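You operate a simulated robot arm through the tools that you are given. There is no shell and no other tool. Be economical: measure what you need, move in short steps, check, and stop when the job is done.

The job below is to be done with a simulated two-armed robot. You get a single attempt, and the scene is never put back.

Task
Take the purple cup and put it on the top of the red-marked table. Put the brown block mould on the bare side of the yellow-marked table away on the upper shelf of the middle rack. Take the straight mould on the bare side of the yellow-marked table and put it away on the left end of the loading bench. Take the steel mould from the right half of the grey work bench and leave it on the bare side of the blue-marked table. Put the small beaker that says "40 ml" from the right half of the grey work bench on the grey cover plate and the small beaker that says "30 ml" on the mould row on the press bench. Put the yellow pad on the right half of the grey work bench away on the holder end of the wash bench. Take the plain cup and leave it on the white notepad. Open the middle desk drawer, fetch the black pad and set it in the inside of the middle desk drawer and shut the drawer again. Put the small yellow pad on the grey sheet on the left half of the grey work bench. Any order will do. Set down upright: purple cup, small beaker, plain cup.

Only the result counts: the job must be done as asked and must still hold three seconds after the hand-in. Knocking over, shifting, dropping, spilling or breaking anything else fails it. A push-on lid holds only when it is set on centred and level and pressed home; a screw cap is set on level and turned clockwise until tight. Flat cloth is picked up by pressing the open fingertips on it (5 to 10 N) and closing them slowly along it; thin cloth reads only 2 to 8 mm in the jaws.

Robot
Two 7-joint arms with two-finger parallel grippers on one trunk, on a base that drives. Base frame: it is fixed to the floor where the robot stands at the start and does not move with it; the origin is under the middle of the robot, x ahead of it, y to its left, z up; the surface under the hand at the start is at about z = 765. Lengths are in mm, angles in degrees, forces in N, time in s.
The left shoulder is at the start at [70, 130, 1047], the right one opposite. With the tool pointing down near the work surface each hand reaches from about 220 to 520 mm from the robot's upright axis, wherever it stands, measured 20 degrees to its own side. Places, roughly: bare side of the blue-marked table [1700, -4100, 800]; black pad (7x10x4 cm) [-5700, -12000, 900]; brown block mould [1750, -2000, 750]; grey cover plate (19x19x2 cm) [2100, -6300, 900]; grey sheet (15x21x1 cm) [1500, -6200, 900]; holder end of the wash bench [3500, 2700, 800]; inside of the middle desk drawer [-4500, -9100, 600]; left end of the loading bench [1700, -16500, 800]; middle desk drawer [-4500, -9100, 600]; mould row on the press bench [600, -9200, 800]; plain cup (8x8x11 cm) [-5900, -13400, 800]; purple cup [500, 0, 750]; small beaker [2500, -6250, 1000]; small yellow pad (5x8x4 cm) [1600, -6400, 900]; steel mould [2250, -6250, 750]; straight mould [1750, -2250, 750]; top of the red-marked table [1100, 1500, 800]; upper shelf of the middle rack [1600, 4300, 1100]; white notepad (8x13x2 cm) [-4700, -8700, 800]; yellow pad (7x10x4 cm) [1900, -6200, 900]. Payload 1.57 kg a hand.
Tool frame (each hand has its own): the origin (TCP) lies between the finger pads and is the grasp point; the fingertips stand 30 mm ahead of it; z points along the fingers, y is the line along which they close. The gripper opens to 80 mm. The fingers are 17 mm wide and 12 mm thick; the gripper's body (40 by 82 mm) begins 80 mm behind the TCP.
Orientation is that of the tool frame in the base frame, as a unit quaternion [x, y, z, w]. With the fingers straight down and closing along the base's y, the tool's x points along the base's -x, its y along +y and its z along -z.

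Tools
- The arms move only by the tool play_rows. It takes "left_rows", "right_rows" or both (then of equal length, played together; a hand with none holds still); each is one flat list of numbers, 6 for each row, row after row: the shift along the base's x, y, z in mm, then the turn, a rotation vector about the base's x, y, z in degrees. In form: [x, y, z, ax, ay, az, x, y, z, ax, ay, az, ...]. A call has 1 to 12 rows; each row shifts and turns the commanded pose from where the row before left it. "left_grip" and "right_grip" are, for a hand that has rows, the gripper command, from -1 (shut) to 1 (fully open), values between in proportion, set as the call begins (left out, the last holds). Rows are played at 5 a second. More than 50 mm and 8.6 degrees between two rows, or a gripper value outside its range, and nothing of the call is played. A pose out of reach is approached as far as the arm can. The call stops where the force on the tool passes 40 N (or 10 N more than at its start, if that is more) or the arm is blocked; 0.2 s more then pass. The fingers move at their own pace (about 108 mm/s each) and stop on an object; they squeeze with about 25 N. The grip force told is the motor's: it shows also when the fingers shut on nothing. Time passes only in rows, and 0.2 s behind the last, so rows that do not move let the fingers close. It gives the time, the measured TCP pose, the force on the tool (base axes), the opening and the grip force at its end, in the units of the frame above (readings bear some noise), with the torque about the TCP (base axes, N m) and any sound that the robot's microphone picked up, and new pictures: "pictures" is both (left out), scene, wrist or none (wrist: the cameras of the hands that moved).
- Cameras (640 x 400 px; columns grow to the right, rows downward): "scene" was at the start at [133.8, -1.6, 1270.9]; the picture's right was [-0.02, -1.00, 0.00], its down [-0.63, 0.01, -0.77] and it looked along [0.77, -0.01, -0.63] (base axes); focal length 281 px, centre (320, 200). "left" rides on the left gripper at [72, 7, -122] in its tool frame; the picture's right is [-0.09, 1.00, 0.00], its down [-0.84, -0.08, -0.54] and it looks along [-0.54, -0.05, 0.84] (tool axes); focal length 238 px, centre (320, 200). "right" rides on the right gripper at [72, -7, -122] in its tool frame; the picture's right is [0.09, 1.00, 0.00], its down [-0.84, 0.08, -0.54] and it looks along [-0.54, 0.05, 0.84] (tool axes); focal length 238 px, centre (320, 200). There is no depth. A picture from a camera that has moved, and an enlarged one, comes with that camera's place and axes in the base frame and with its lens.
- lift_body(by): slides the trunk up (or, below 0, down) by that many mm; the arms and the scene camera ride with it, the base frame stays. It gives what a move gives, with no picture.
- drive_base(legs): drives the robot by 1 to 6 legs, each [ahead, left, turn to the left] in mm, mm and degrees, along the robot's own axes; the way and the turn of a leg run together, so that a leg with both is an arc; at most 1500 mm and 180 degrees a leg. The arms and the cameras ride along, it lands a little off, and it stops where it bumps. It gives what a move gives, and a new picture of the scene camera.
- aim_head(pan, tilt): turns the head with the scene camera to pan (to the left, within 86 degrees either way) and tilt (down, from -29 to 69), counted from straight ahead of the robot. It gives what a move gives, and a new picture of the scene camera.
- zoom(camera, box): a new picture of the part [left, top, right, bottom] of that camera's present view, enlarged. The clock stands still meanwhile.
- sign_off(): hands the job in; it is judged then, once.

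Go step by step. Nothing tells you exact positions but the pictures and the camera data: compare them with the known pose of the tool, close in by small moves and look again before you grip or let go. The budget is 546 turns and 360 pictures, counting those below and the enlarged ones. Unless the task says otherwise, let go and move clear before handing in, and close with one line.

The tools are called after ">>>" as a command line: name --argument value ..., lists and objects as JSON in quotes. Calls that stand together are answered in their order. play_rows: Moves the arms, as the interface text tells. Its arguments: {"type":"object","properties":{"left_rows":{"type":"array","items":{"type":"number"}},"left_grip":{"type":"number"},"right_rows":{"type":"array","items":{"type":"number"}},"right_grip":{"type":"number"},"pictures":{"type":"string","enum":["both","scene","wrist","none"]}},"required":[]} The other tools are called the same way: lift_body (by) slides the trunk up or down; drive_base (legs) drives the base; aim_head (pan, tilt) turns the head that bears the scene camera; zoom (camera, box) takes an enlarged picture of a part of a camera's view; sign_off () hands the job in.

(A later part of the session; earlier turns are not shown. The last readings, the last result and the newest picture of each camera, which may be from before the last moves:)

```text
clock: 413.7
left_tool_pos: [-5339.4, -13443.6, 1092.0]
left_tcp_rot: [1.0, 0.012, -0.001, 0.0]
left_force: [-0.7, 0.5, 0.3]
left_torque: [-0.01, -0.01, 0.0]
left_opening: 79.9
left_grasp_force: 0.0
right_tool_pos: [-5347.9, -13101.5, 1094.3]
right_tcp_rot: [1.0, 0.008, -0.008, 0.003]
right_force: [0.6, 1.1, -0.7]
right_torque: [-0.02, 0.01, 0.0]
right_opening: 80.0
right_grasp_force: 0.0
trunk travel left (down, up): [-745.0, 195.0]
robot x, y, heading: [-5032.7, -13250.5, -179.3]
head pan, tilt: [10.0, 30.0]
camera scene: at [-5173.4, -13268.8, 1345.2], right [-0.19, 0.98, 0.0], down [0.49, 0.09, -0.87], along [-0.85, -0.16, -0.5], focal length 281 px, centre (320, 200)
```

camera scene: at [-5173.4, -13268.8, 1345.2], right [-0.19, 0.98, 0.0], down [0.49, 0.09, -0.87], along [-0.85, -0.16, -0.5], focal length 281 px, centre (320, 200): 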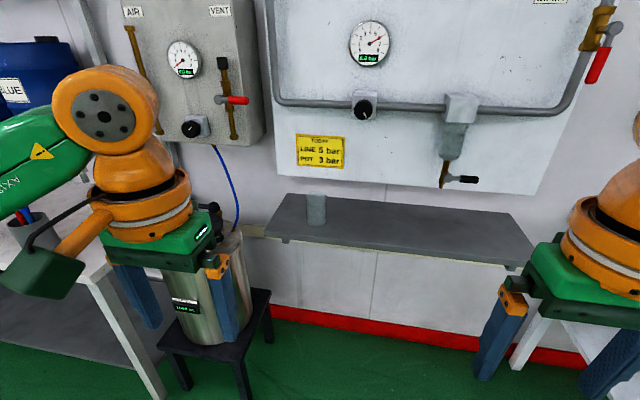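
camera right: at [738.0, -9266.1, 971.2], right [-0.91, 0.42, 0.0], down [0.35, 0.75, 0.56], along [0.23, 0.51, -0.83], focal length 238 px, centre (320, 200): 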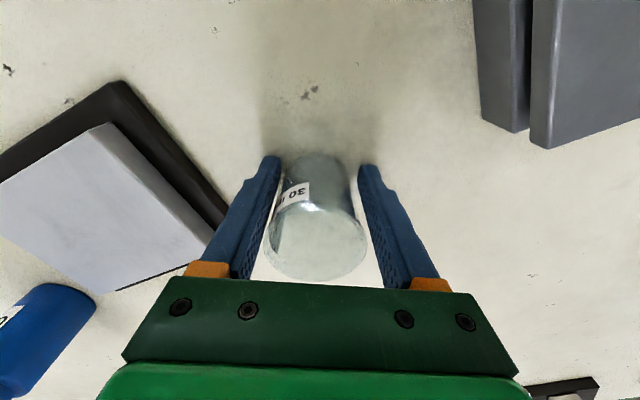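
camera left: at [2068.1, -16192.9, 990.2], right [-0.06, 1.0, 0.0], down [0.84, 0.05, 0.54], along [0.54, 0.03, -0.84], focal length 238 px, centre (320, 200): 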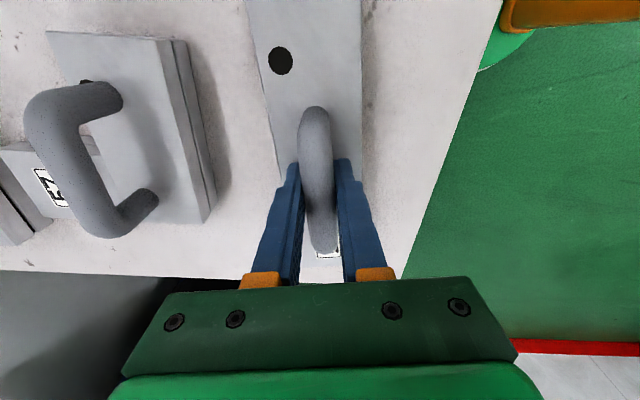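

Triangulation puts the cup at [-5944, -13426] with base z≈806 and rim ≈905, and the board's pipes are close behind. I'll drive in 470 mm and use a forward-tilted left hand so the wrist stays clear of the board.

>>> drive_base --legs '[[470, 0, -0.6]]'

>>> play_rows --left_rows '[0, 0, -20, 0, 8, 0, 0, 0, -20, 0, 8, 0, 0, 0, -20, 0, 8, 0, 0, 4, -30, 0, 0, 0, 0, 4, -30, 0, 0, 0, 0, 4, -30, 0, 0, 0, 0, 4, -30, 0, 0, 0, 0, 0, 0, 0, 0, 0]'

```text
clock: 416.6
left_tool_pos: [-5821.5, -13436.9, 1092.6]
left_tcp_rot: [1.0, -0.001, -0.001, 0.001]
left_force: [1.0, -0.3, 0.4]
left_torque: [-0.01, -0.01, -0.02]
left_opening: 80.0
left_grasp_force: 0.0
right_tool_pos: [-5822.2, -13093.9, 1094.6]
right_tcp_rot: [1.0, -0.004, -0.008, 0.002]
right_force: [0.9, -0.6, -0.3]
right_torque: [0.0, 0.04, -0.01]
right_opening: 79.9
right_grasp_force: 0.0
trunk travel left (down, up): [-745.0, 195.0]
robot x, y, heading: [-5511.3, -13254.9, 179.2]
head pan, tilt: [10.0, 30.0]
camera scene: at [-5651.2, -13266.1, 1345.3], right [-0.16, 0.99, 0.0], down [0.49, 0.08, -0.87], along [-0.85, -0.14, -0.5], focal length 281 px, centre (320, 200)
```

scene: 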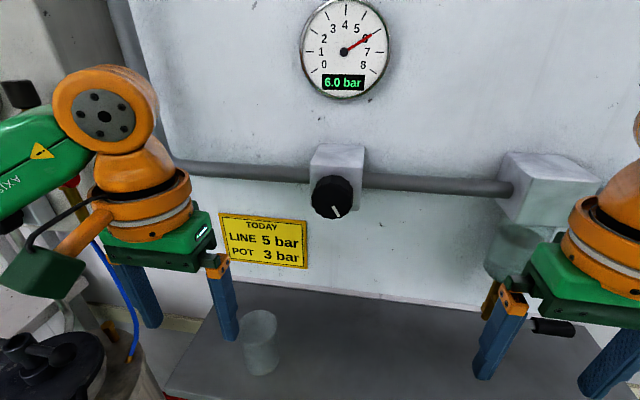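

```text
clock: 418.4
left_tool_pos: [-5841.5, -13417.8, 918.3]
left_tcp_rot: [0.978, -0.001, -0.208, 0.0]
left_force: [0.0, -0.1, 0.2]
left_torque: [-0.02, 0.01, 0.0]
left_opening: 80.1
left_grasp_force: 0.0
left hand out of reach, approached as far as the arm can: row 5, 6
right_tool_pos: [-5822.6, -13093.7, 1094.8]
right_tcp_rot: [1.0, -0.004, -0.007, 0.003]
right_force: [-0.1, 0.1, 0.1]
right_torque: [0.01, 0.04, -0.03]
right_opening: 80.0
right_grasp_force: 0.0
trunk travel left (down, up): [-745.0, 195.0]
robot x, y, heading: [-5513.4, -13252.7, 179.6]
head pan, tilt: [10.0, 30.0]
camera scene: at [-5652.4, -13266.1, 1345.2], right [-0.16, 0.99, 0.0], down [0.49, 0.08, -0.87], along [-0.85, -0.14, -0.5], focal length 281 px, centre (320, 200)
camera left: at [-5725.5, -13425.6, 1001.8], right [-0.09, -1.0, 0.04], down [-0.54, 0.08, 0.84], along [-0.84, 0.05, -0.55], focal length 238 px, centre (320, 200)
```

scene: 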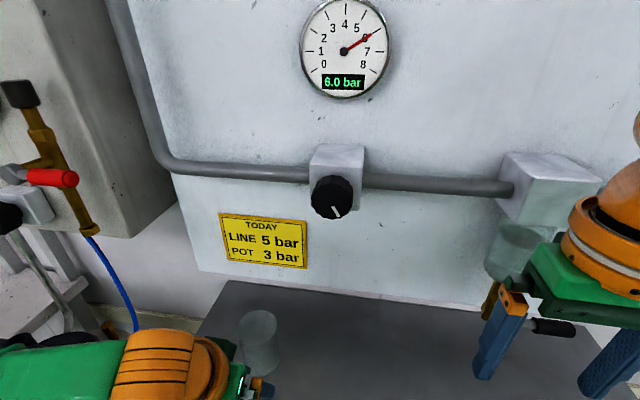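
left: 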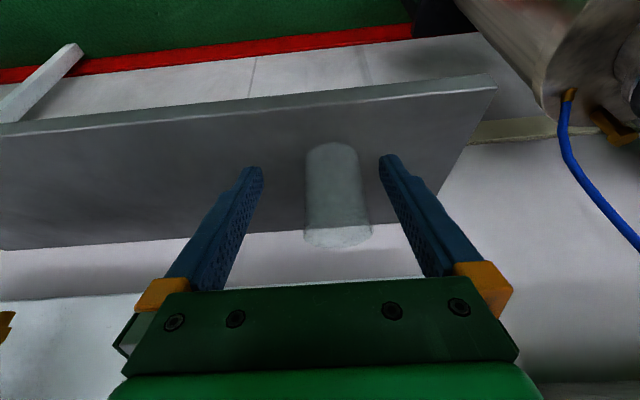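

The cup is lined up slightly to the right, at y≈-13430. Shifting, lowering to z≈870 and sliding part of the way forward.

>>> play_rows --left_rows '[0, -6, -24, 0, 0, 0, 0, -6, -24, 0, 0, 0, -25, 0, 0, 0, 0, 0, -25, 0, 0, 0, 0, 0, -15, 0, 0, 0, 0, 0, 0, 0, 0, 0, 0, 0]' --pictures "wrist"

```text
clock: 419.8
left_tool_pos: [-5904.4, -13433.0, 868.5]
left_tcp_rot: [0.978, -0.001, -0.209, -0.001]
left_force: [-0.4, 0.2, 0.1]
left_torque: [0.02, 0.01, 0.0]
left_opening: 80.1
left_grasp_force: 0.0
right_tool_pos: [-5823.2, -13094.1, 1093.9]
right_tcp_rot: [1.0, -0.004, -0.008, 0.002]
right_force: [0.2, 0.1, 0.3]
right_torque: [-0.03, -0.01, -0.02]
right_opening: 79.9
right_grasp_force: 0.1
trunk travel left (down, up): [-745.0, 195.0]
robot x, y, heading: [-5512.2, -13253.8, 179.5]
head pan, tilt: [10.0, 30.0]
camera left: at [-5787.5, -13438.7, 952.4], right [-0.09, -1.0, 0.04], down [-0.54, 0.08, 0.84], along [-0.84, 0.05, -0.55], focal length 238 px, centre (320, 200)
```

left: 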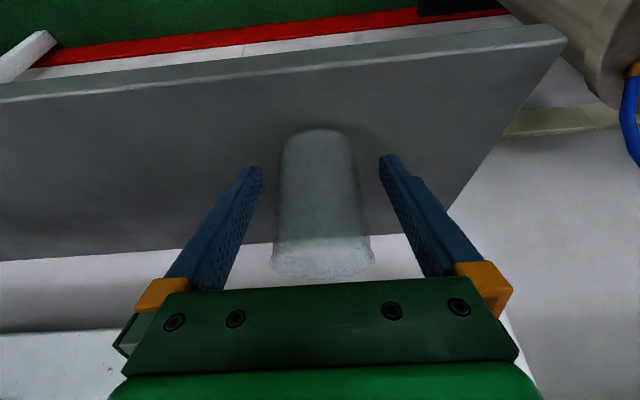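

Aligned. The rim flares slightly, so I'll centre the tilted pads between rim and body at x≈-5950, then close.

>>> play_rows --left_rows '[-23, 2, 0, 0, 0, 0, -23, 0, 0, 0, 0, 0, 0, 0, 0, 0, 0, 0]' --pictures "wrist"

```text
clock: 420.6
left_tool_pos: [-5950.0, -13431.5, 868.2]
left_tcp_rot: [0.978, 0.0, -0.209, 0.0]
left_force: [-0.2, -0.5, -1.1]
left_torque: [0.01, 0.0, -0.01]
left_opening: 80.2
left_grasp_force: 0.0
right_tool_pos: [-5823.4, -13093.9, 1094.7]
right_tcp_rot: [1.0, -0.005, -0.008, 0.002]
right_force: [-0.1, 0.5, 0.4]
right_torque: [-0.02, 0.02, -0.01]
right_opening: 80.0
right_grasp_force: 0.1
trunk travel left (down, up): [-745.0, 195.0]
robot x, y, heading: [-5509.1, -13251.7, 179.2]
head pan, tilt: [10.0, 30.0]
camera left: at [-5833.0, -13437.8, 951.6], right [-0.09, -1.0, 0.04], down [-0.54, 0.08, 0.84], along [-0.84, 0.05, -0.55], focal length 238 px, centre (320, 200)
```

left: 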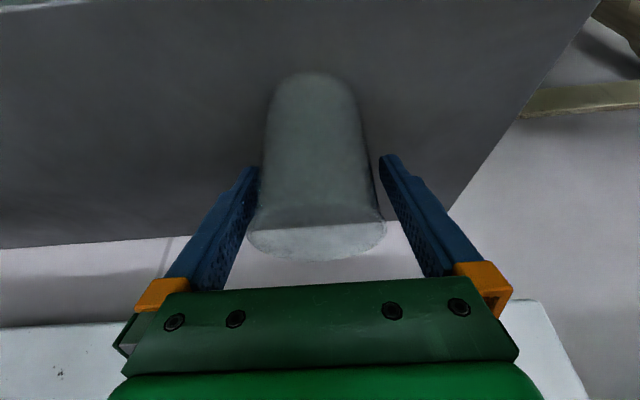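

>>> play_rows --left_rows '[0, 0, 0, 0, 0, 0, 0, 0, 0, 0, 0, 0, 0, 0, 0, 0, 0, 0, 0, 0, 0, 0, 0, 0]' --left_grip -1 --pictures "wrist"

```text
clock: 421.6
left_tool_pos: [-5949.4, -13430.7, 868.8]
left_tcp_rot: [0.978, -0.001, -0.209, 0.0]
left_force: [-0.2, 1.2, 1.5]
left_torque: [-0.01, 0.05, -0.02]
left_opening: 69.6
left_grasp_force: 25.6
right_tool_pos: [-5823.4, -13093.1, 1094.4]
right_tcp_rot: [1.0, -0.004, -0.008, 0.003]
right_force: [0.4, 0.3, -0.4]
right_torque: [0.01, 0.01, 0.03]
right_opening: 80.0
right_grasp_force: 0.0
trunk travel left (down, up): [-745.0, 195.0]
robot x, y, heading: [-5511.4, -13251.2, 179.2]
head pan, tilt: [10.0, 30.0]
camera left: at [-5833.0, -13437.4, 951.6], right [-0.09, -1.0, 0.04], down [-0.54, 0.08, 0.84], along [-0.84, 0.05, -0.55], focal length 238 px, centre (320, 200)
```

left: 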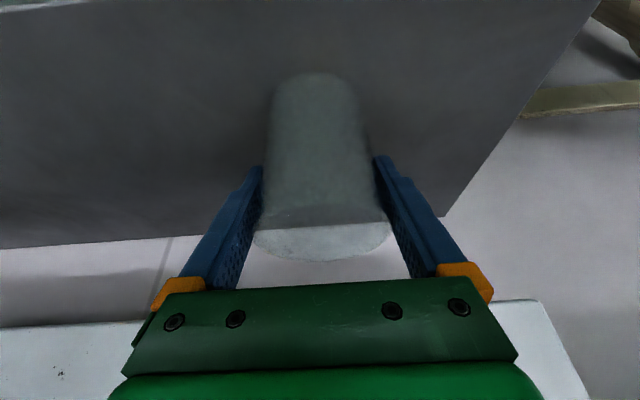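

Held at 69.6 mm on the rim. Lifting very gently and checking.

>>> play_rows --left_rows '[0, 0, 2, 0, 0, 0, 0, 0, 4, 0, 0, 0, 0, 0, 5, 0, 0, 0, 0, 0, 6, 0, 0, 0, 0, 0, 0, 0, 0, 0]' --pictures "both"

```text
clock: 422.8
left_tool_pos: [-5949.7, -13430.7, 886.0]
left_tcp_rot: [0.978, -0.001, -0.208, 0.001]
left_force: [-0.5, -0.5, 0.4]
left_torque: [0.05, 0.01, 0.02]
left_opening: 69.7
left_grasp_force: 24.9
right_tool_pos: [-5824.3, -13093.3, 1094.6]
right_tcp_rot: [1.0, -0.005, -0.008, 0.001]
right_force: [-0.4, 0.2, 0.0]
right_torque: [0.0, -0.03, 0.02]
right_opening: 80.1
right_grasp_force: 0.2
trunk travel left (down, up): [-745.0, 195.0]
robot x, y, heading: [-5512.0, -13248.0, 179.3]
head pan, tilt: [10.0, 30.0]
camera scene: at [-5652.7, -13266.2, 1345.2], right [-0.16, 0.99, 0.0], down [0.49, 0.08, -0.87], along [-0.85, -0.14, -0.5], focal length 281 px, centre (320, 200)
camera left: at [-5834.1, -13436.6, 969.2], right [-0.09, -1.0, 0.04], down [-0.54, 0.08, 0.84], along [-0.84, 0.05, -0.55], focal length 238 px, centre (320, 200)
```

scene: 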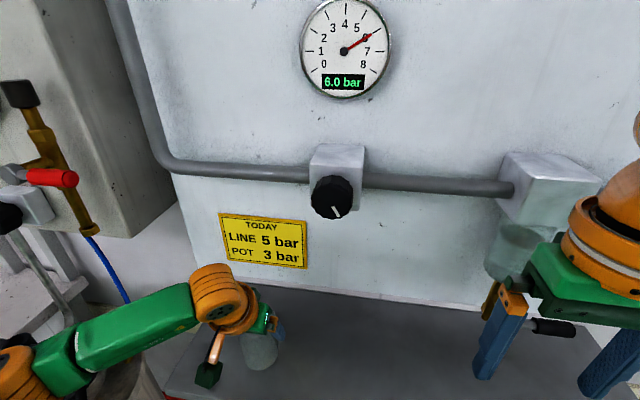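
left: 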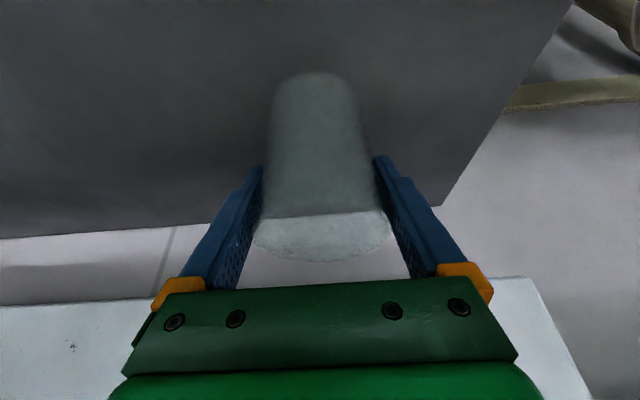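

The cup lifts cleanly. Raising and withdrawing slowly from under the board.

>>> play_rows --left_rows '[0, 0, 8, 0, 0, 0, 3, 0, 8, 0, 0, 0, 8, 0, 6, 0, 0, 0, 12, 0, 4, 0, 0, 0, 15, 0, 2, 0, 0, 0, 15, 0, 2, 0, 0, 0, 15, 0, 4, 0, 0, 0, 15, 0, 8, 0, 0, 0, 15, 0, 8, 0, 0, 0, 12, 0, 10, 0, 0, 0, 8, 0, 10, 0, 0, 0, 0, 0, 10, 0, 0, 0]' --pictures "wrist"

```text
clock: 425.4
left_tool_pos: [-5836.3, -13429.4, 967.5]
left_tcp_rot: [0.978, -0.001, -0.208, 0.0]
left_force: [0.1, 0.0, -0.7]
left_torque: [0.01, -0.01, -0.03]
left_opening: 69.5
left_grasp_force: 25.0
left hand out of reach, approached as far as the arm can: row 11
right_tool_pos: [-5822.9, -13093.5, 1093.4]
right_tcp_rot: [1.0, -0.004, -0.008, 0.002]
right_force: [0.1, 0.5, 0.1]
right_torque: [0.0, 0.0, -0.03]
right_opening: 80.1
right_grasp_force: 0.1
trunk travel left (down, up): [-745.0, 195.0]
robot x, y, heading: [-5510.4, -13250.5, 179.5]
head pan, tilt: [10.0, 30.0]
camera left: at [-5720.1, -13436.4, 1051.1], right [-0.09, -1.0, 0.04], down [-0.54, 0.08, 0.84], along [-0.84, 0.05, -0.55], focal length 238 px, centre (320, 200)
```

left: 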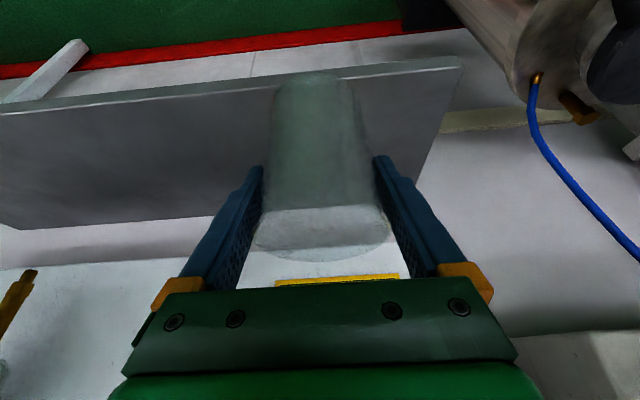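

Cup secure. Backing up and driving right toward the table with the black pad at [-5700, -12000].

>>> drive_base --legs '[[-500, 0, 0], [0, -1150, 0.5]]'

>>> aim_head --pan 0 --tilt 35

```text
clock: 433.8
left_tool_pos: [-5330.5, -12294.2, 967.4]
left_tcp_rot: [0.978, 0.013, -0.208, 0.003]
left_force: [-0.7, 0.9, 1.0]
left_torque: [0.0, 0.03, 0.01]
left_opening: 69.5
left_grasp_force: 25.4
right_tool_pos: [-5326.3, -11957.6, 1093.7]
right_tcp_rot: [1.0, 0.008, -0.008, 0.002]
right_force: [-0.5, 0.6, 0.1]
right_torque: [0.01, 0.01, -0.02]
right_opening: 80.1
right_grasp_force: 0.0
trunk travel left (down, up): [-745.0, 195.0]
robot x, y, heading: [-5009.3, -12108.1, -179.1]
head pan, tilt: [10.0, 30.0]
camera scene: at [-5151.1, -12125.3, 1345.2], right [-0.19, 0.98, 0.0], down [0.49, 0.1, -0.87], along [-0.85, -0.16, -0.5], focal length 281 px, centre (320, 200)
```

scene: 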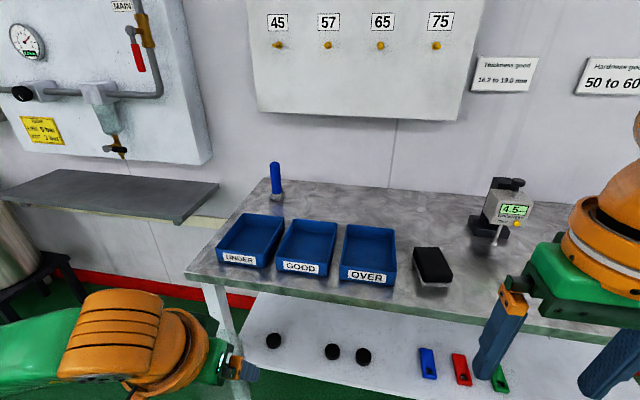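

```text
clock: 434.5
left_tool_pos: [-5330.3, -12294.5, 968.6]
left_tcp_rot: [0.978, 0.013, -0.209, 0.002]
left_force: [0.0, 0.4, 0.3]
left_torque: [0.0, -0.01, -0.05]
left_opening: 69.5
left_grasp_force: 25.0
right_tool_pos: [-5326.0, -11956.1, 1094.1]
right_tcp_rot: [1.0, 0.008, -0.008, 0.003]
right_force: [-0.5, -0.3, 0.6]
right_torque: [0.0, -0.04, 0.01]
right_opening: 79.9
right_grasp_force: 0.1
trunk travel left (down, up): [-745.0, 195.0]
robot x, y, heading: [-5006.7, -12110.2, -179.1]
head pan, tilt: [0.0, 35.0]
camera scene: at [-5150.3, -12109.0, 1337.4], right [-0.02, 1.0, 0.0], down [0.57, 0.01, -0.82], along [-0.82, -0.01, -0.57], focal length 281 px, centre (320, 200)
```

scene: 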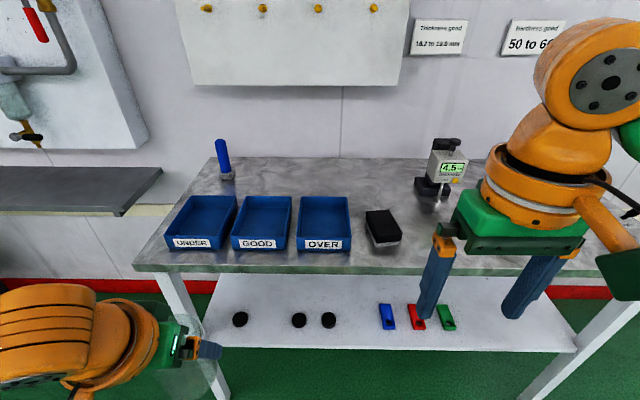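

The black pad is at about [-5710, -11955] on the table, with blue trays to its left. I'll raise the cup, then move in for the right hand.

>>> play_rows --left_rows '[0, 0, 10, 0, 0, 0, 0, 0, 14, 0, 0, 0, 0, 0, 14, 0, 0, 0, 0, 0, 14, 0, 0, 0, 0, 0, 14, 0, 0, 0, 0, 0, 10, 0, 0, 0]' --pictures "none"

>>> drive_base --legs '[[300, 0, -0.9]]'

>>> zoom --camera "right" --box '[0, 0, 640, 400]'

```text
clock: 435.9
left_tool_pos: [-5329.6, -12294.7, 1043.3]
left_tcp_rot: [0.978, 0.012, -0.208, 0.003]
left_force: [0.0, -0.1, -0.1]
left_torque: [-0.03, -0.02, 0.02]
left_opening: 69.6
left_grasp_force: 25.0
right_tool_pos: [-5327.4, -11957.3, 1093.7]
right_tcp_rot: [1.0, 0.009, -0.007, 0.003]
right_force: [-0.5, 1.1, -0.1]
right_torque: [-0.02, 0.02, 0.0]
right_opening: 80.1
right_grasp_force: 0.0
trunk travel left (down, up): [-745.0, 195.0]
robot x, y, heading: [-5011.8, -12108.2, -179.0]
head pan, tilt: [0.0, 35.0]
```

```text
clock: 438.0
left_tool_pos: [-5636.9, -12291.0, 1045.4]
left_tcp_rot: [0.978, 0.004, -0.208, 0.001]
left_force: [-0.3, 0.0, 0.3]
left_torque: [0.02, 0.03, 0.0]
left_opening: 69.7
left_grasp_force: 24.9
right_tool_pos: [-5627.8, -11954.0, 1095.6]
right_tcp_rot: [1.0, 0.001, -0.009, 0.003]
right_force: [-0.2, -0.9, -0.1]
right_torque: [-0.01, 0.0, 0.0]
right_opening: 80.0
right_grasp_force: 0.1
trunk travel left (down, up): [-745.0, 195.0]
robot x, y, heading: [-5314.7, -12110.6, 179.9]
head pan, tilt: [0.0, 35.0]
camera scene: at [-5454.3, -12109.3, 1337.6], right [0.0, 1.0, 0.0], down [0.57, 0.0, -0.82], along [-0.82, 0.0, -0.57], focal length 281 px, centre (320, 200)
```

scene: 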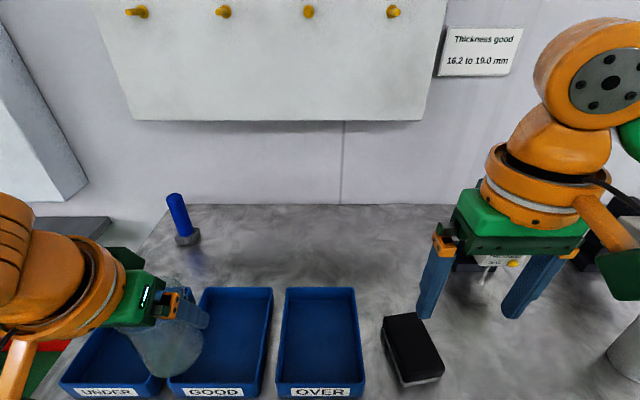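

```text
1.00 times, centred on (320, 200) of right (not enlarged: the box is as wide or as high as the picture)
camera zoom: at [-5554.6, -11946.7, 1215.5], right [0.09, -1.0, 0.0], down [-0.83, -0.08, 0.56], along [-0.55, -0.05, -0.83], focal length 238 px, centre (320, 200)
```

zoom: 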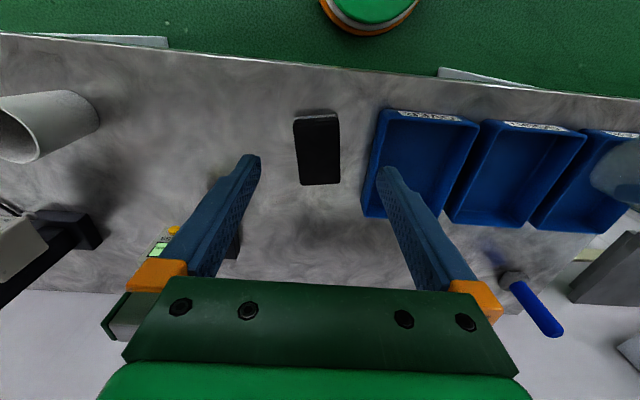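

The table is at z≈851; the pad is centred at about [-5690, -11956], rotated about 8.5°. Hovering above it with that yaw.

>>> play_rows --right_rows '[-15, -1, -35, 0, 0, 4.3, -15, -1, -35, 0, 0, 4.2, -16, 0, -35, 0, 0, 0, -16, 0, -35, 0, 0, 0, 0, 0, 0, 0, 0, 0]' --right_grip 1 --pictures "wrist"

```text
clock: 439.2
left_tool_pos: [-5638.2, -12291.3, 1043.9]
left_tcp_rot: [0.978, 0.005, -0.209, 0.001]
left_force: [0.3, 1.1, -0.2]
left_torque: [0.0, -0.02, -0.02]
left_opening: 69.7
left_grasp_force: 24.8
right_tool_pos: [-5691.2, -11957.3, 953.5]
right_tcp_rot: [0.997, 0.076, -0.007, 0.002]
right_force: [0.4, -0.9, 0.0]
right_torque: [0.01, 0.01, 0.01]
right_opening: 80.0
right_grasp_force: 0.1
trunk travel left (down, up): [-745.0, 195.0]
robot x, y, heading: [-5318.1, -12109.4, 180.1]
head pan, tilt: [0.0, 35.0]
camera right: at [-5619.2, -11938.6, 1074.6], right [0.24, -0.97, 0.0], down [-0.81, -0.2, 0.56], along [-0.54, -0.14, -0.83], focal length 238 px, centre (320, 200)
```

right: 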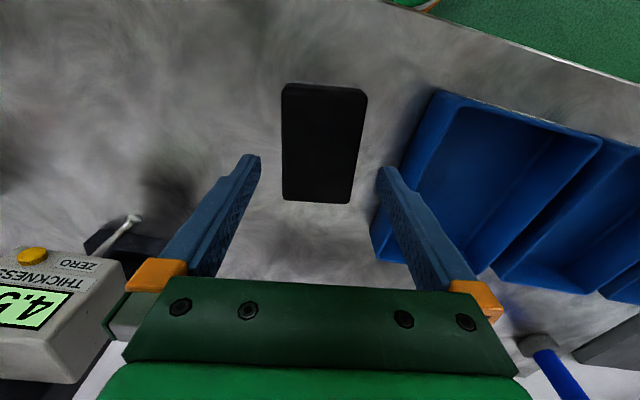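

Well aligned, about 13 mm clear of the tray. Descending carefully to z≈886.

>>> play_rows --right_rows '[2, 0, -20, 0, 0, 0, 0, 0, -20, 0, 0, 0, 0, 0, -15, 0, 0, 0, 0, 0, -10, 0, 0, 0, 0, 0, -3, 0, 0, 0, 0, 0, 0, 0, 0, 0]' --pictures "wrist"

```text
clock: 440.6
left_tool_pos: [-5638.5, -12290.5, 1044.3]
left_tcp_rot: [0.978, 0.004, -0.208, 0.0]
left_force: [0.1, 0.1, -0.6]
left_torque: [0.02, -0.02, 0.01]
left_opening: 70.0
left_grasp_force: 25.2
right_tool_pos: [-5688.7, -11955.9, 884.9]
right_tcp_rot: [0.997, 0.075, -0.008, 0.004]
right_force: [1.2, -0.1, -0.4]
right_torque: [0.05, 0.02, 0.01]
right_opening: 79.7
right_grasp_force: 0.0
trunk travel left (down, up): [-745.0, 195.0]
robot x, y, heading: [-5315.6, -12107.7, 180.0]
head pan, tilt: [0.0, 35.0]
camera right: at [-5617.7, -11937.0, 1006.2], right [0.24, -0.97, 0.0], down [-0.81, -0.2, 0.56], along [-0.54, -0.14, -0.83], focal length 238 px, centre (320, 200)
```

right: 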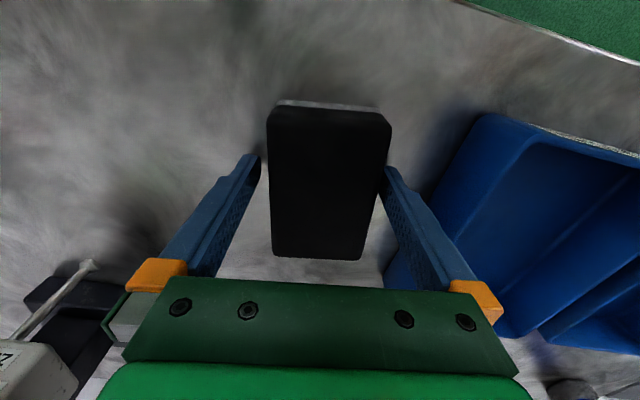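

Pad is between the fingers without contact. Closing and lifting.

>>> play_rows --right_rows '[0, 0, 0, 0, 0, 0, 0, 0, 0, 0, 0, 0, 0, 0, 0, 0, 0, 0]' --right_grip -1 --pictures "none"

>>> play_rows --right_rows '[0, 0, 6, 0, 0, 0, 0, 0, 12, 0, 0, 0, 0, 0, 20, 0, 0, 0, 0, 0, 30, 0, 0, 0, 0, 0, 35, 0, 0, 0, 5, 0, 35, 0, 0, 0, 20, 0, 20, 0, 0, -4.3, 20, 0, 0, 0, 0, -4.2]' --pictures "both"

```text
clock: 441.4
left_tool_pos: [-5638.5, -12291.7, 1042.8]
left_tcp_rot: [0.978, 0.004, -0.209, 0.001]
left_force: [-0.1, 0.1, -0.2]
left_torque: [-0.01, -0.02, 0.01]
left_opening: 69.3
left_grasp_force: 25.5
right_tool_pos: [-5690.2, -11955.9, 884.7]
right_tcp_rot: [0.997, 0.074, -0.008, 0.002]
right_force: [-0.2, 0.2, 0.2]
right_torque: [0.04, 0.02, 0.04]
right_opening: 64.7
right_grasp_force: 24.6
trunk travel left (down, up): [-745.0, 195.0]
robot x, y, heading: [-5317.0, -12111.0, 180.2]
head pan, tilt: [0.0, 35.0]
```

```text
clock: 443.2
left_tool_pos: [-5637.7, -12290.0, 1044.4]
left_tcp_rot: [0.978, 0.005, -0.209, 0.0]
left_force: [0.1, -0.2, -1.4]
left_torque: [-0.03, 0.01, -0.02]
left_opening: 69.4
left_grasp_force: 25.2
right_tool_pos: [-5644.0, -11956.7, 1044.0]
right_tcp_rot: [1.0, -0.001, -0.008, 0.001]
right_force: [-0.5, -0.7, -0.5]
right_torque: [-0.03, 0.0, 0.01]
right_opening: 64.5
right_grasp_force: 25.1
trunk travel left (down, up): [-745.0, 195.0]
robot x, y, heading: [-5319.8, -12105.7, 179.9]
head pan, tilt: [0.0, 35.0]
camera scene: at [-5455.8, -12108.8, 1337.4], right [0.0, 1.0, 0.0], down [0.57, 0.0, -0.82], along [-0.82, 0.0, -0.57], focal length 281 px, centre (320, 200)
camera right: at [-5570.5, -11949.2, 1164.1], right [0.09, -1.0, 0.0], down [-0.83, -0.08, 0.56], along [-0.55, -0.05, -0.83], focal length 238 px, centre (320, 200)
```

scene: 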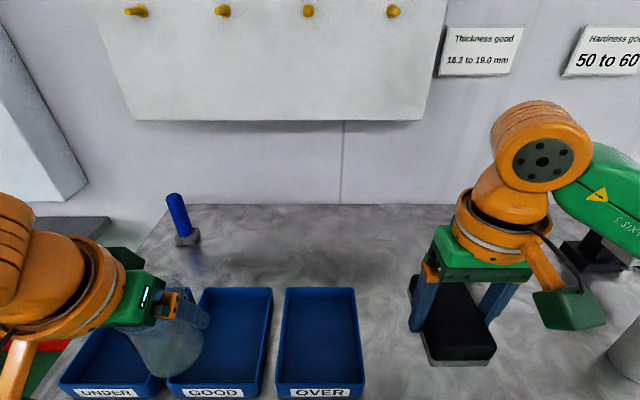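
right: 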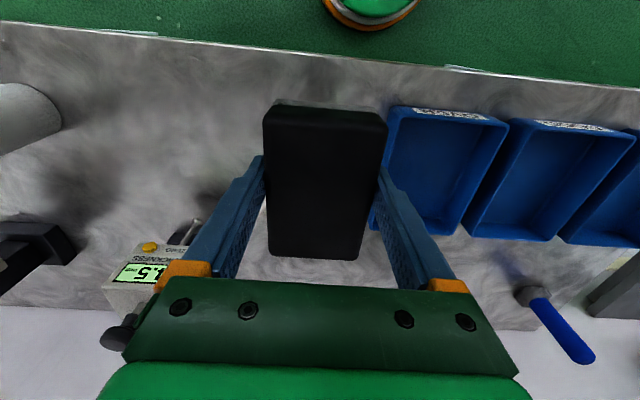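

Both objects are held. Backing up and looking toward the desks around [-4500, -9000].

>>> drive_base --legs '[[-900, 0, 0]]'

>>> aim_head --pan -80 --tilt 15

```text
clock: 448.0
left_tool_pos: [-4730.9, -12292.2, 1043.8]
left_tcp_rot: [0.978, 0.005, -0.208, 0.001]
left_force: [-0.5, -0.2, -0.9]
left_torque: [0.01, 0.01, 0.01]
left_opening: 69.6
left_grasp_force: 24.9
right_tool_pos: [-4737.8, -11957.3, 1043.0]
right_tcp_rot: [1.0, 0.002, -0.008, 0.002]
right_force: [0.5, 0.3, -1.2]
right_torque: [-0.01, -0.02, 0.0]
right_opening: 64.5
right_grasp_force: 25.2
trunk travel left (down, up): [-745.0, 195.0]
robot x, y, heading: [-4407.2, -12110.9, -179.8]
head pan, tilt: [0.0, 35.0]
camera scene: at [-4548.9, -12108.9, 1337.3], right [0.0, 1.0, 0.0], down [0.57, 0.0, -0.82], along [-0.82, 0.0, -0.57], focal length 281 px, centre (320, 200)
```

scene: 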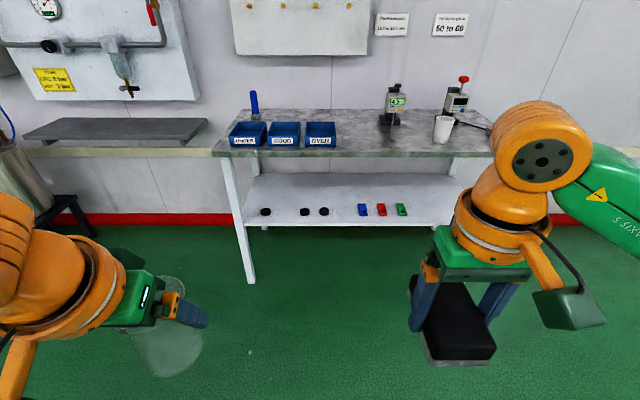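

```text
clock: 449.5
left_tool_pos: [-4729.8, -12290.5, 1044.0]
left_tcp_rot: [0.978, 0.005, -0.208, 0.001]
left_force: [0.0, 0.5, -0.6]
left_torque: [0.01, -0.01, 0.02]
left_opening: 69.5
left_grasp_force: 25.2
right_tool_pos: [-4737.2, -11957.6, 1041.9]
right_tcp_rot: [1.0, 0.001, -0.008, 0.002]
right_force: [-0.7, -0.4, -0.7]
right_torque: [-0.03, -0.03, -0.01]
right_opening: 64.7
right_grasp_force: 25.3
trunk travel left (down, up): [-745.0, 195.0]
robot x, y, heading: [-4409.8, -12105.4, -179.9]
head pan, tilt: [-80.0, 15.0]
camera scene: at [-4476.7, -12016.9, 1369.3], right [0.98, 0.18, 0.0], down [0.05, -0.26, -0.97], along [-0.17, 0.95, -0.26], focal length 281 px, centre (320, 200)
```

scene: 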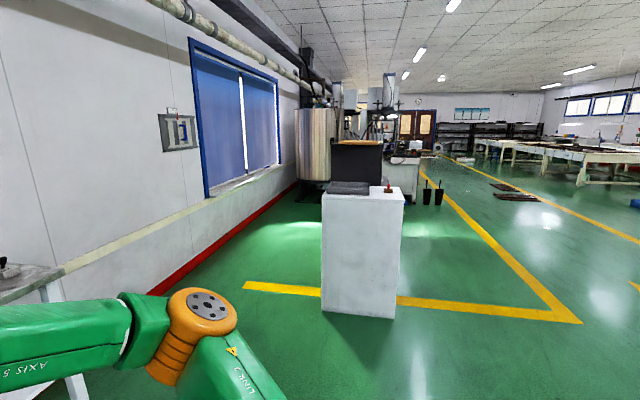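

A white cabinet stands at about [-4500, -10200] with the desk behind it. Backing out to x≈-3200 and driving right (+y) to face the desk from the east.

>>> drive_base --legs '[[-1200, 0, 0], [0, -1500, 0], [0, -1400, 0]]'

>>> aim_head --pan 0 --tilt 15

```text
clock: 469.2
left_tool_pos: [-3573.8, -9412.5, 1043.5]
left_tcp_rot: [0.978, 0.032, -0.207, 0.007]
left_force: [0.6, -0.2, 0.0]
left_torque: [-0.01, -0.04, 0.02]
left_opening: 69.6
left_grasp_force: 25.0
right_tool_pos: [-3597.0, -9080.5, 1042.0]
right_tcp_rot: [1.0, 0.029, -0.008, 0.002]
right_force: [1.0, 0.2, -1.4]
right_torque: [-0.05, -0.01, -0.02]
right_opening: 64.3
right_grasp_force: 25.2
trunk travel left (down, up): [-745.0, 195.0]
robot x, y, heading: [-3258.1, -9214.8, -176.9]
head pan, tilt: [-80.0, 15.0]
camera scene: at [-3334.8, -9125.6, 1369.4], right [0.97, 0.23, 0.0], down [0.06, -0.25, -0.97], along [-0.22, 0.94, -0.26], focal length 281 px, centre (320, 200)
```

scene: 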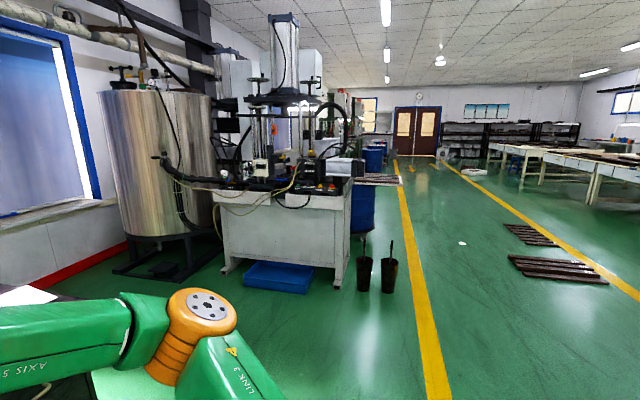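

```text
clock: 470.7
left_tool_pos: [-3574.3, -9413.4, 1043.9]
left_tcp_rot: [0.978, 0.032, -0.208, 0.007]
left_force: [0.3, 0.1, -0.4]
left_torque: [0.01, -0.02, -0.02]
left_opening: 69.1
left_grasp_force: 25.1
right_tool_pos: [-3598.5, -9079.8, 1042.9]
right_tcp_rot: [1.0, 0.029, -0.008, 0.003]
right_force: [0.3, 0.0, -0.2]
right_torque: [0.04, -0.02, 0.03]
right_opening: 64.8
right_grasp_force: 25.4
trunk travel left (down, up): [-745.0, 195.0]
robot x, y, heading: [-3259.9, -9213.5, -176.9]
head pan, tilt: [0.0, 15.0]
camera scene: at [-3406.8, -9221.3, 1369.3], right [-0.06, 1.0, 0.0], down [0.26, 0.01, -0.97], along [-0.96, -0.05, -0.26], focal length 281 px, centre (320, 200)
```

scene: 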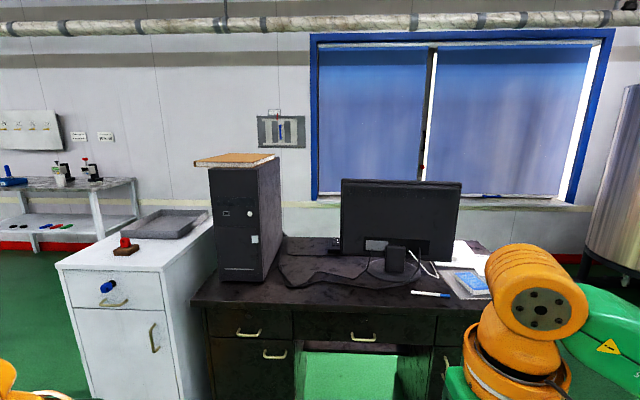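

I see the desk with three front drawers (handle of the middle one at image [363, 337]) and a notepad to the right of the monitor. Moving closer.

>>> drive_base --legs '[[400, -150, -3]]'

>>> aim_head --pan 0 --tilt 35

```text
clock: 473.4
left_tool_pos: [-3990.4, -9255.5, 1043.7]
left_tcp_rot: [0.978, 0.004, -0.209, 0.001]
left_force: [-0.1, 0.9, -0.1]
left_torque: [0.01, -0.03, 0.0]
left_opening: 69.4
left_grasp_force: 24.9
right_tool_pos: [-3995.4, -8921.3, 1042.5]
right_tcp_rot: [1.0, 0.0, -0.008, 0.002]
right_force: [-0.1, -0.9, -0.9]
right_torque: [0.0, -0.04, 0.01]
right_opening: 64.9
right_grasp_force: 25.7
trunk travel left (down, up): [-745.0, 195.0]
robot x, y, heading: [-3664.9, -9076.2, 179.9]
head pan, tilt: [0.0, 15.0]
camera scene: at [-3812.2, -9074.8, 1369.5], right [0.0, 1.0, 0.0], down [0.26, 0.0, -0.97], along [-0.97, 0.0, -0.26], focal length 281 px, centre (320, 200)
```

scene: 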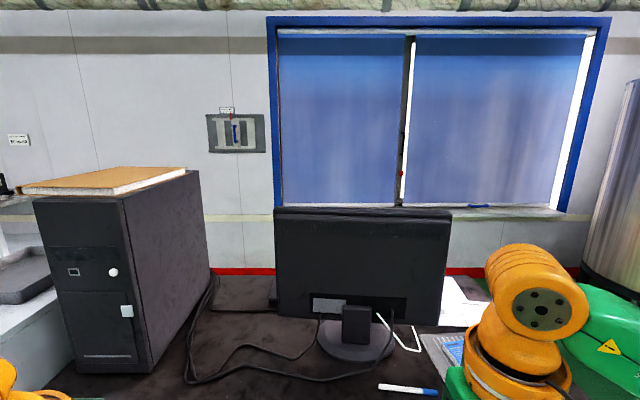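

```text
clock: 474.2
left_tool_pos: [-3990.9, -9255.4, 1043.7]
left_tcp_rot: [0.978, 0.003, -0.208, 0.001]
left_force: [-0.6, 0.7, -0.4]
left_torque: [0.01, 0.02, -0.01]
left_opening: 69.6
left_grasp_force: 24.3
right_tool_pos: [-3996.8, -8921.6, 1042.7]
right_tcp_rot: [1.0, -0.001, -0.008, 0.003]
right_force: [1.2, 0.0, -1.0]
right_torque: [0.03, 0.01, 0.03]
right_opening: 65.0
right_grasp_force: 25.3
trunk travel left (down, up): [-745.0, 195.0]
robot x, y, heading: [-3667.3, -9072.9, 179.7]
head pan, tilt: [0.0, 35.0]
camera scene: at [-3808.4, -9074.2, 1337.4], right [0.0, 1.0, 0.0], down [0.57, 0.0, -0.82], along [-0.82, 0.0, -0.57], focal length 281 px, centre (320, 200)
```

scene: 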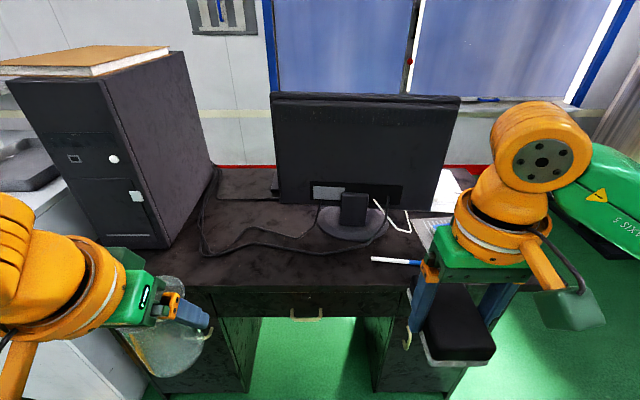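

Desk front edge is at x≈-4260. I need a clear view of the notepad; shifting right 450 mm.

>>> drive_base --legs '[[0, -480, 0]]'

>>> zoom --camera "scene" --box '[180, 160, 460, 335]'

```text
clock: 477.1
left_tool_pos: [-3988.3, -8772.3, 1044.0]
left_tcp_rot: [0.978, 0.008, -0.208, 0.001]
left_force: [0.1, -0.3, -1.0]
left_torque: [0.03, 0.0, 0.03]
left_opening: 69.5
left_grasp_force: 24.7
right_tool_pos: [-3997.6, -8438.2, 1043.0]
right_tcp_rot: [1.0, 0.003, -0.008, 0.001]
right_force: [0.8, -0.1, -1.2]
right_torque: [0.02, -0.01, -0.03]
right_opening: 64.7
right_grasp_force: 25.3
trunk travel left (down, up): [-745.0, 195.0]
robot x, y, heading: [-3668.5, -8585.3, -179.8]
head pan, tilt: [0.0, 35.0]
camera scene: at [-3808.7, -8590.0, 1337.3], right [-0.01, 1.0, 0.0], down [0.57, 0.0, -0.82], along [-0.82, 0.0, -0.57], focal length 281 px, centre (320, 200)
```

scene: 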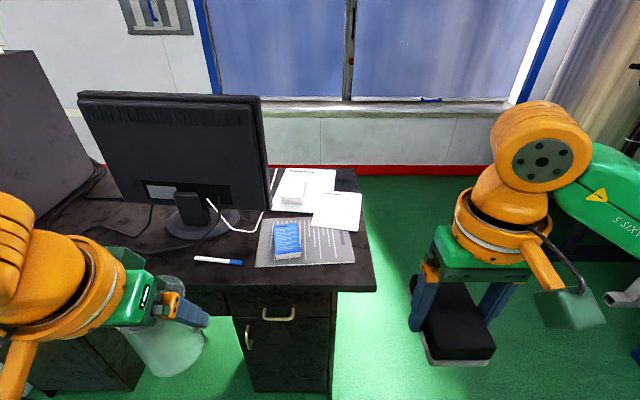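

```text
2.29 times, centred on (320, 248) of scene
camera zoom: at [-3808.7, -8590.0, 1337.3], right [-0.01, 1.0, 0.0], down [0.57, 0.0, -0.82], along [-0.82, 0.0, -0.57], focal length 642 px, centre (320, 91)
```

zoom: 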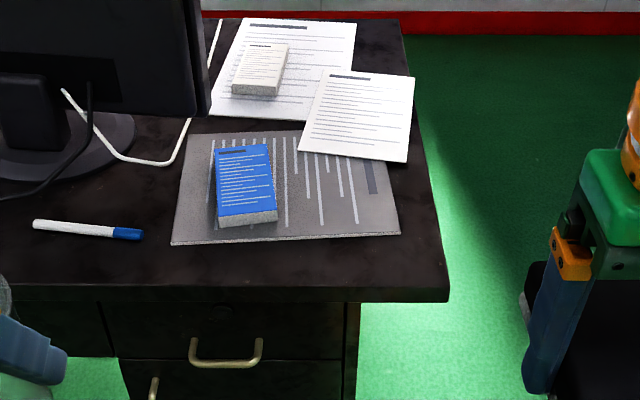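

The white notepad is at about [-4660, -8685], near the desk's right end (y≈-8445), so it is best reached from that end. I'll drive around to face -y there.

>>> drive_base --legs '[[0, -600, 0], [1140, 0, 0], [0, 0, 90]]'

>>> aim_head --pan 0 --tilt 40

```text
clock: 489.7
left_tool_pos: [-4630.9, -8333.7, 1044.2]
left_tcp_rot: [0.678, 0.705, -0.145, 0.149]
left_force: [0.5, 0.0, -0.6]
left_torque: [0.01, 0.02, 0.02]
left_opening: 69.3
left_grasp_force: 25.1
right_tool_pos: [-4965.3, -8348.9, 1043.8]
right_tcp_rot: [0.696, 0.718, -0.004, 0.008]
right_force: [0.5, 1.0, -1.4]
right_torque: [0.02, -0.01, 0.0]
right_opening: 64.8
right_grasp_force: 25.3
trunk travel left (down, up): [-745.0, 195.0]
robot x, y, heading: [-4822.6, -8017.9, -88.1]
head pan, tilt: [0.0, 35.0]
camera scene: at [-4820.3, -8154.0, 1337.3], right [-1.0, -0.03, 0.0], down [-0.02, 0.57, -0.82], along [0.02, -0.82, -0.57], focal length 281 px, centre (320, 200)
```

scene: 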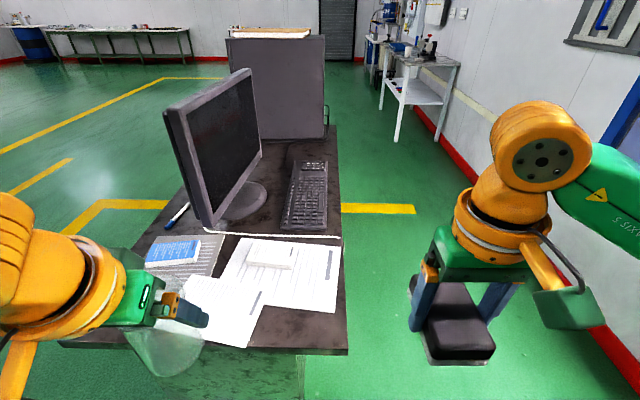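

```text
clock: 490.4
left_tool_pos: [-4629.5, -8333.3, 1043.0]
left_tcp_rot: [0.678, 0.705, -0.145, 0.151]
left_force: [-0.4, 0.2, -0.3]
left_torque: [0.03, 0.0, 0.01]
left_opening: 69.0
left_grasp_force: 25.3
right_tool_pos: [-4964.4, -8349.0, 1043.0]
right_tcp_rot: [0.697, 0.718, -0.004, 0.006]
right_force: [1.0, 0.4, -0.6]
right_torque: [0.02, 0.01, 0.01]
right_opening: 64.5
right_grasp_force: 24.6
trunk travel left (down, up): [-745.0, 195.0]
robot x, y, heading: [-4821.1, -8015.3, -88.4]
head pan, tilt: [0.0, 40.0]
camera scene: at [-4820.2, -8150.9, 1329.8], right [-1.0, -0.03, 0.0], down [-0.02, 0.64, -0.77], along [0.02, -0.77, -0.64], focal length 281 px, centre (320, 200)
```

scene: 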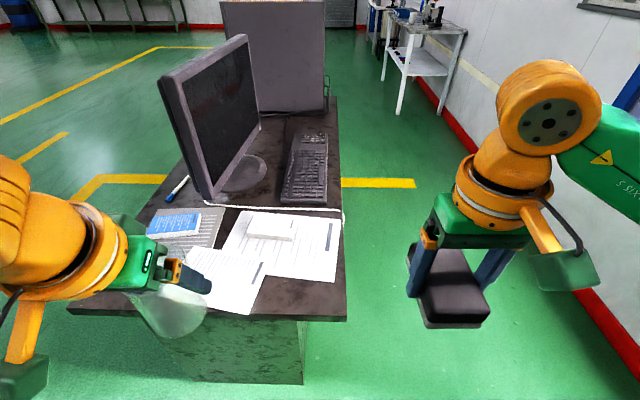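

The desk top is at z≈765 and the white notepad is centred at about [-4668, -8694]. Driving in 220 mm and moving the cup over it.

>>> drive_base --legs '[[220, 0, -1.5]]'

>>> play_rows --left_rows '[-4, -14, -8, 0, 0, 0, -6, -20, -14, 0, 0, 0, -6, -20, -16, 0, 0, 0, -6, -20, -18, 0, 0, 0, -5, -20, -18, 0, 0, 0, -5, -20, -18, 0, 0, 0, 0, -15, -18, 0, 0, 0, 0, -10, -18, 0, 0, 0, 0, 0, -12, 0, 0, 0, 0, 0, 0, 0, 0, 0]'

```text
clock: 492.1
left_tool_pos: [-4636.2, -8557.9, 1043.4]
left_tcp_rot: [0.687, 0.696, -0.147, 0.149]
left_force: [0.5, 0.5, -0.3]
left_torque: [-0.01, -0.01, -0.01]
left_opening: 69.3
left_grasp_force: 25.1
right_tool_pos: [-4970.2, -8565.0, 1043.0]
right_tcp_rot: [0.706, 0.708, -0.005, 0.007]
right_force: [-0.3, 0.3, 0.1]
right_torque: [0.0, -0.02, 0.02]
right_opening: 64.8
right_grasp_force: 24.8
trunk travel left (down, up): [-745.0, 195.0]
robot x, y, heading: [-4818.2, -8236.1, -89.9]
head pan, tilt: [0.0, 40.0]
camera scene: at [-4820.3, -8371.3, 1330.0], right [-1.0, 0.0, 0.0], down [0.0, 0.64, -0.77], along [0.0, -0.77, -0.64], focal length 281 px, centre (320, 200)
```

scene: 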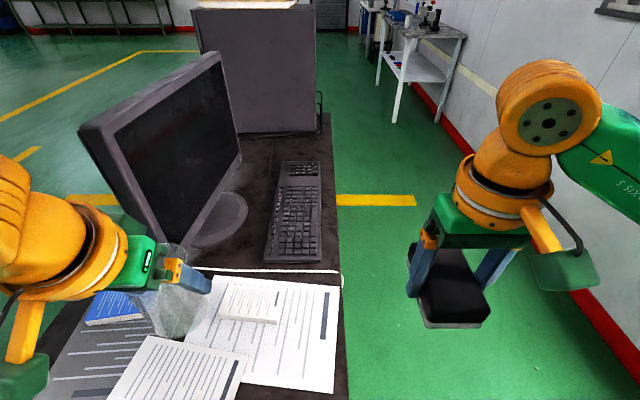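

```text
clock: 494.3
left_tool_pos: [-4669.3, -8699.6, 904.0]
left_tcp_rot: [0.687, 0.696, -0.147, 0.148]
left_force: [-0.6, 0.0, 0.0]
left_torque: [-0.02, 0.0, -0.01]
left_opening: 69.4
left_grasp_force: 24.9
right_tool_pos: [-4969.3, -8566.6, 1043.1]
right_tcp_rot: [0.706, 0.709, -0.004, 0.007]
right_force: [1.1, -0.9, -0.5]
right_torque: [0.01, -0.01, -0.02]
right_opening: 64.7
right_grasp_force: 24.9
trunk travel left (down, up): [-745.0, 195.0]
robot x, y, heading: [-4818.3, -8236.1, -89.5]
head pan, tilt: [0.0, 40.0]
camera scene: at [-4820.3, -8373.4, 1329.8], right [-1.0, 0.0, 0.0], down [0.0, 0.64, -0.77], along [0.0, -0.77, -0.64], focal length 281 px, centre (320, 200)
camera left: at [-4662.3, -8583.9, 986.6], right [1.0, -0.07, 0.04], down [-0.07, -0.54, 0.84], along [-0.04, -0.84, -0.55], focal length 238 px, centre (320, 200)
```

scene: 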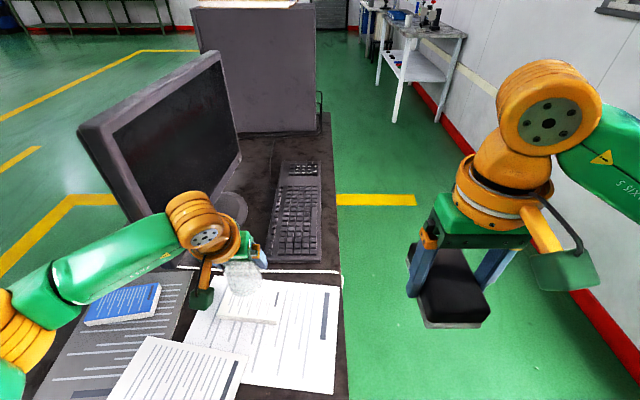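
left: 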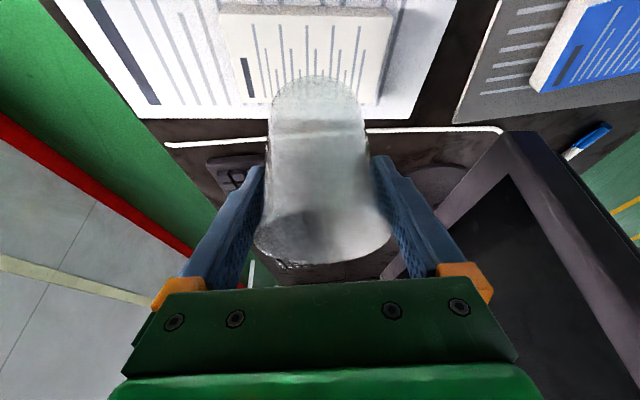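

The cup is over the notepad, which is centred at about [-4671, -8687]. Adjusting slightly and lowering.

>>> play_rows --left_rows '[-1, 3, -10, 0, 0, 0, 0, 0, -10, 0, 0, 0, 0, 0, -10, 0, 0, 0, 0, 0, -8, 0, 0, 0, 0, 0, -5, 0, 0, 0, 0, 0, 0, 0, 0, 0]' --pictures "wrist"

```text
clock: 495.7
left_tool_pos: [-4670.3, -8696.4, 861.1]
left_tcp_rot: [0.687, 0.696, -0.147, 0.148]
left_force: [0.0, -0.6, 0.5]
left_torque: [0.01, -0.01, 0.04]
left_opening: 69.5
left_grasp_force: 24.7
right_tool_pos: [-4969.8, -8568.4, 1042.7]
right_tcp_rot: [0.706, 0.708, -0.004, 0.007]
right_force: [-0.2, 0.0, -0.8]
right_torque: [0.02, -0.02, 0.02]
right_opening: 64.5
right_grasp_force: 25.0
trunk travel left (down, up): [-745.0, 195.0]
robot x, y, heading: [-4816.1, -8238.8, -89.9]
head pan, tilt: [0.0, 40.0]
camera left: at [-4663.0, -8580.3, 943.8], right [1.0, -0.07, 0.04], down [-0.07, -0.54, 0.84], along [-0.04, -0.84, -0.55], focal length 238 px, centre (320, 200)
```

left: 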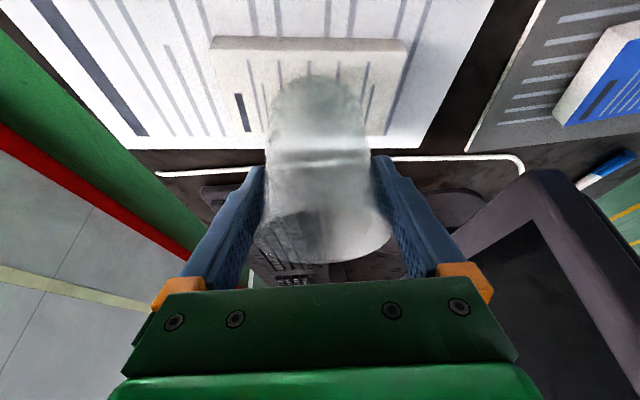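

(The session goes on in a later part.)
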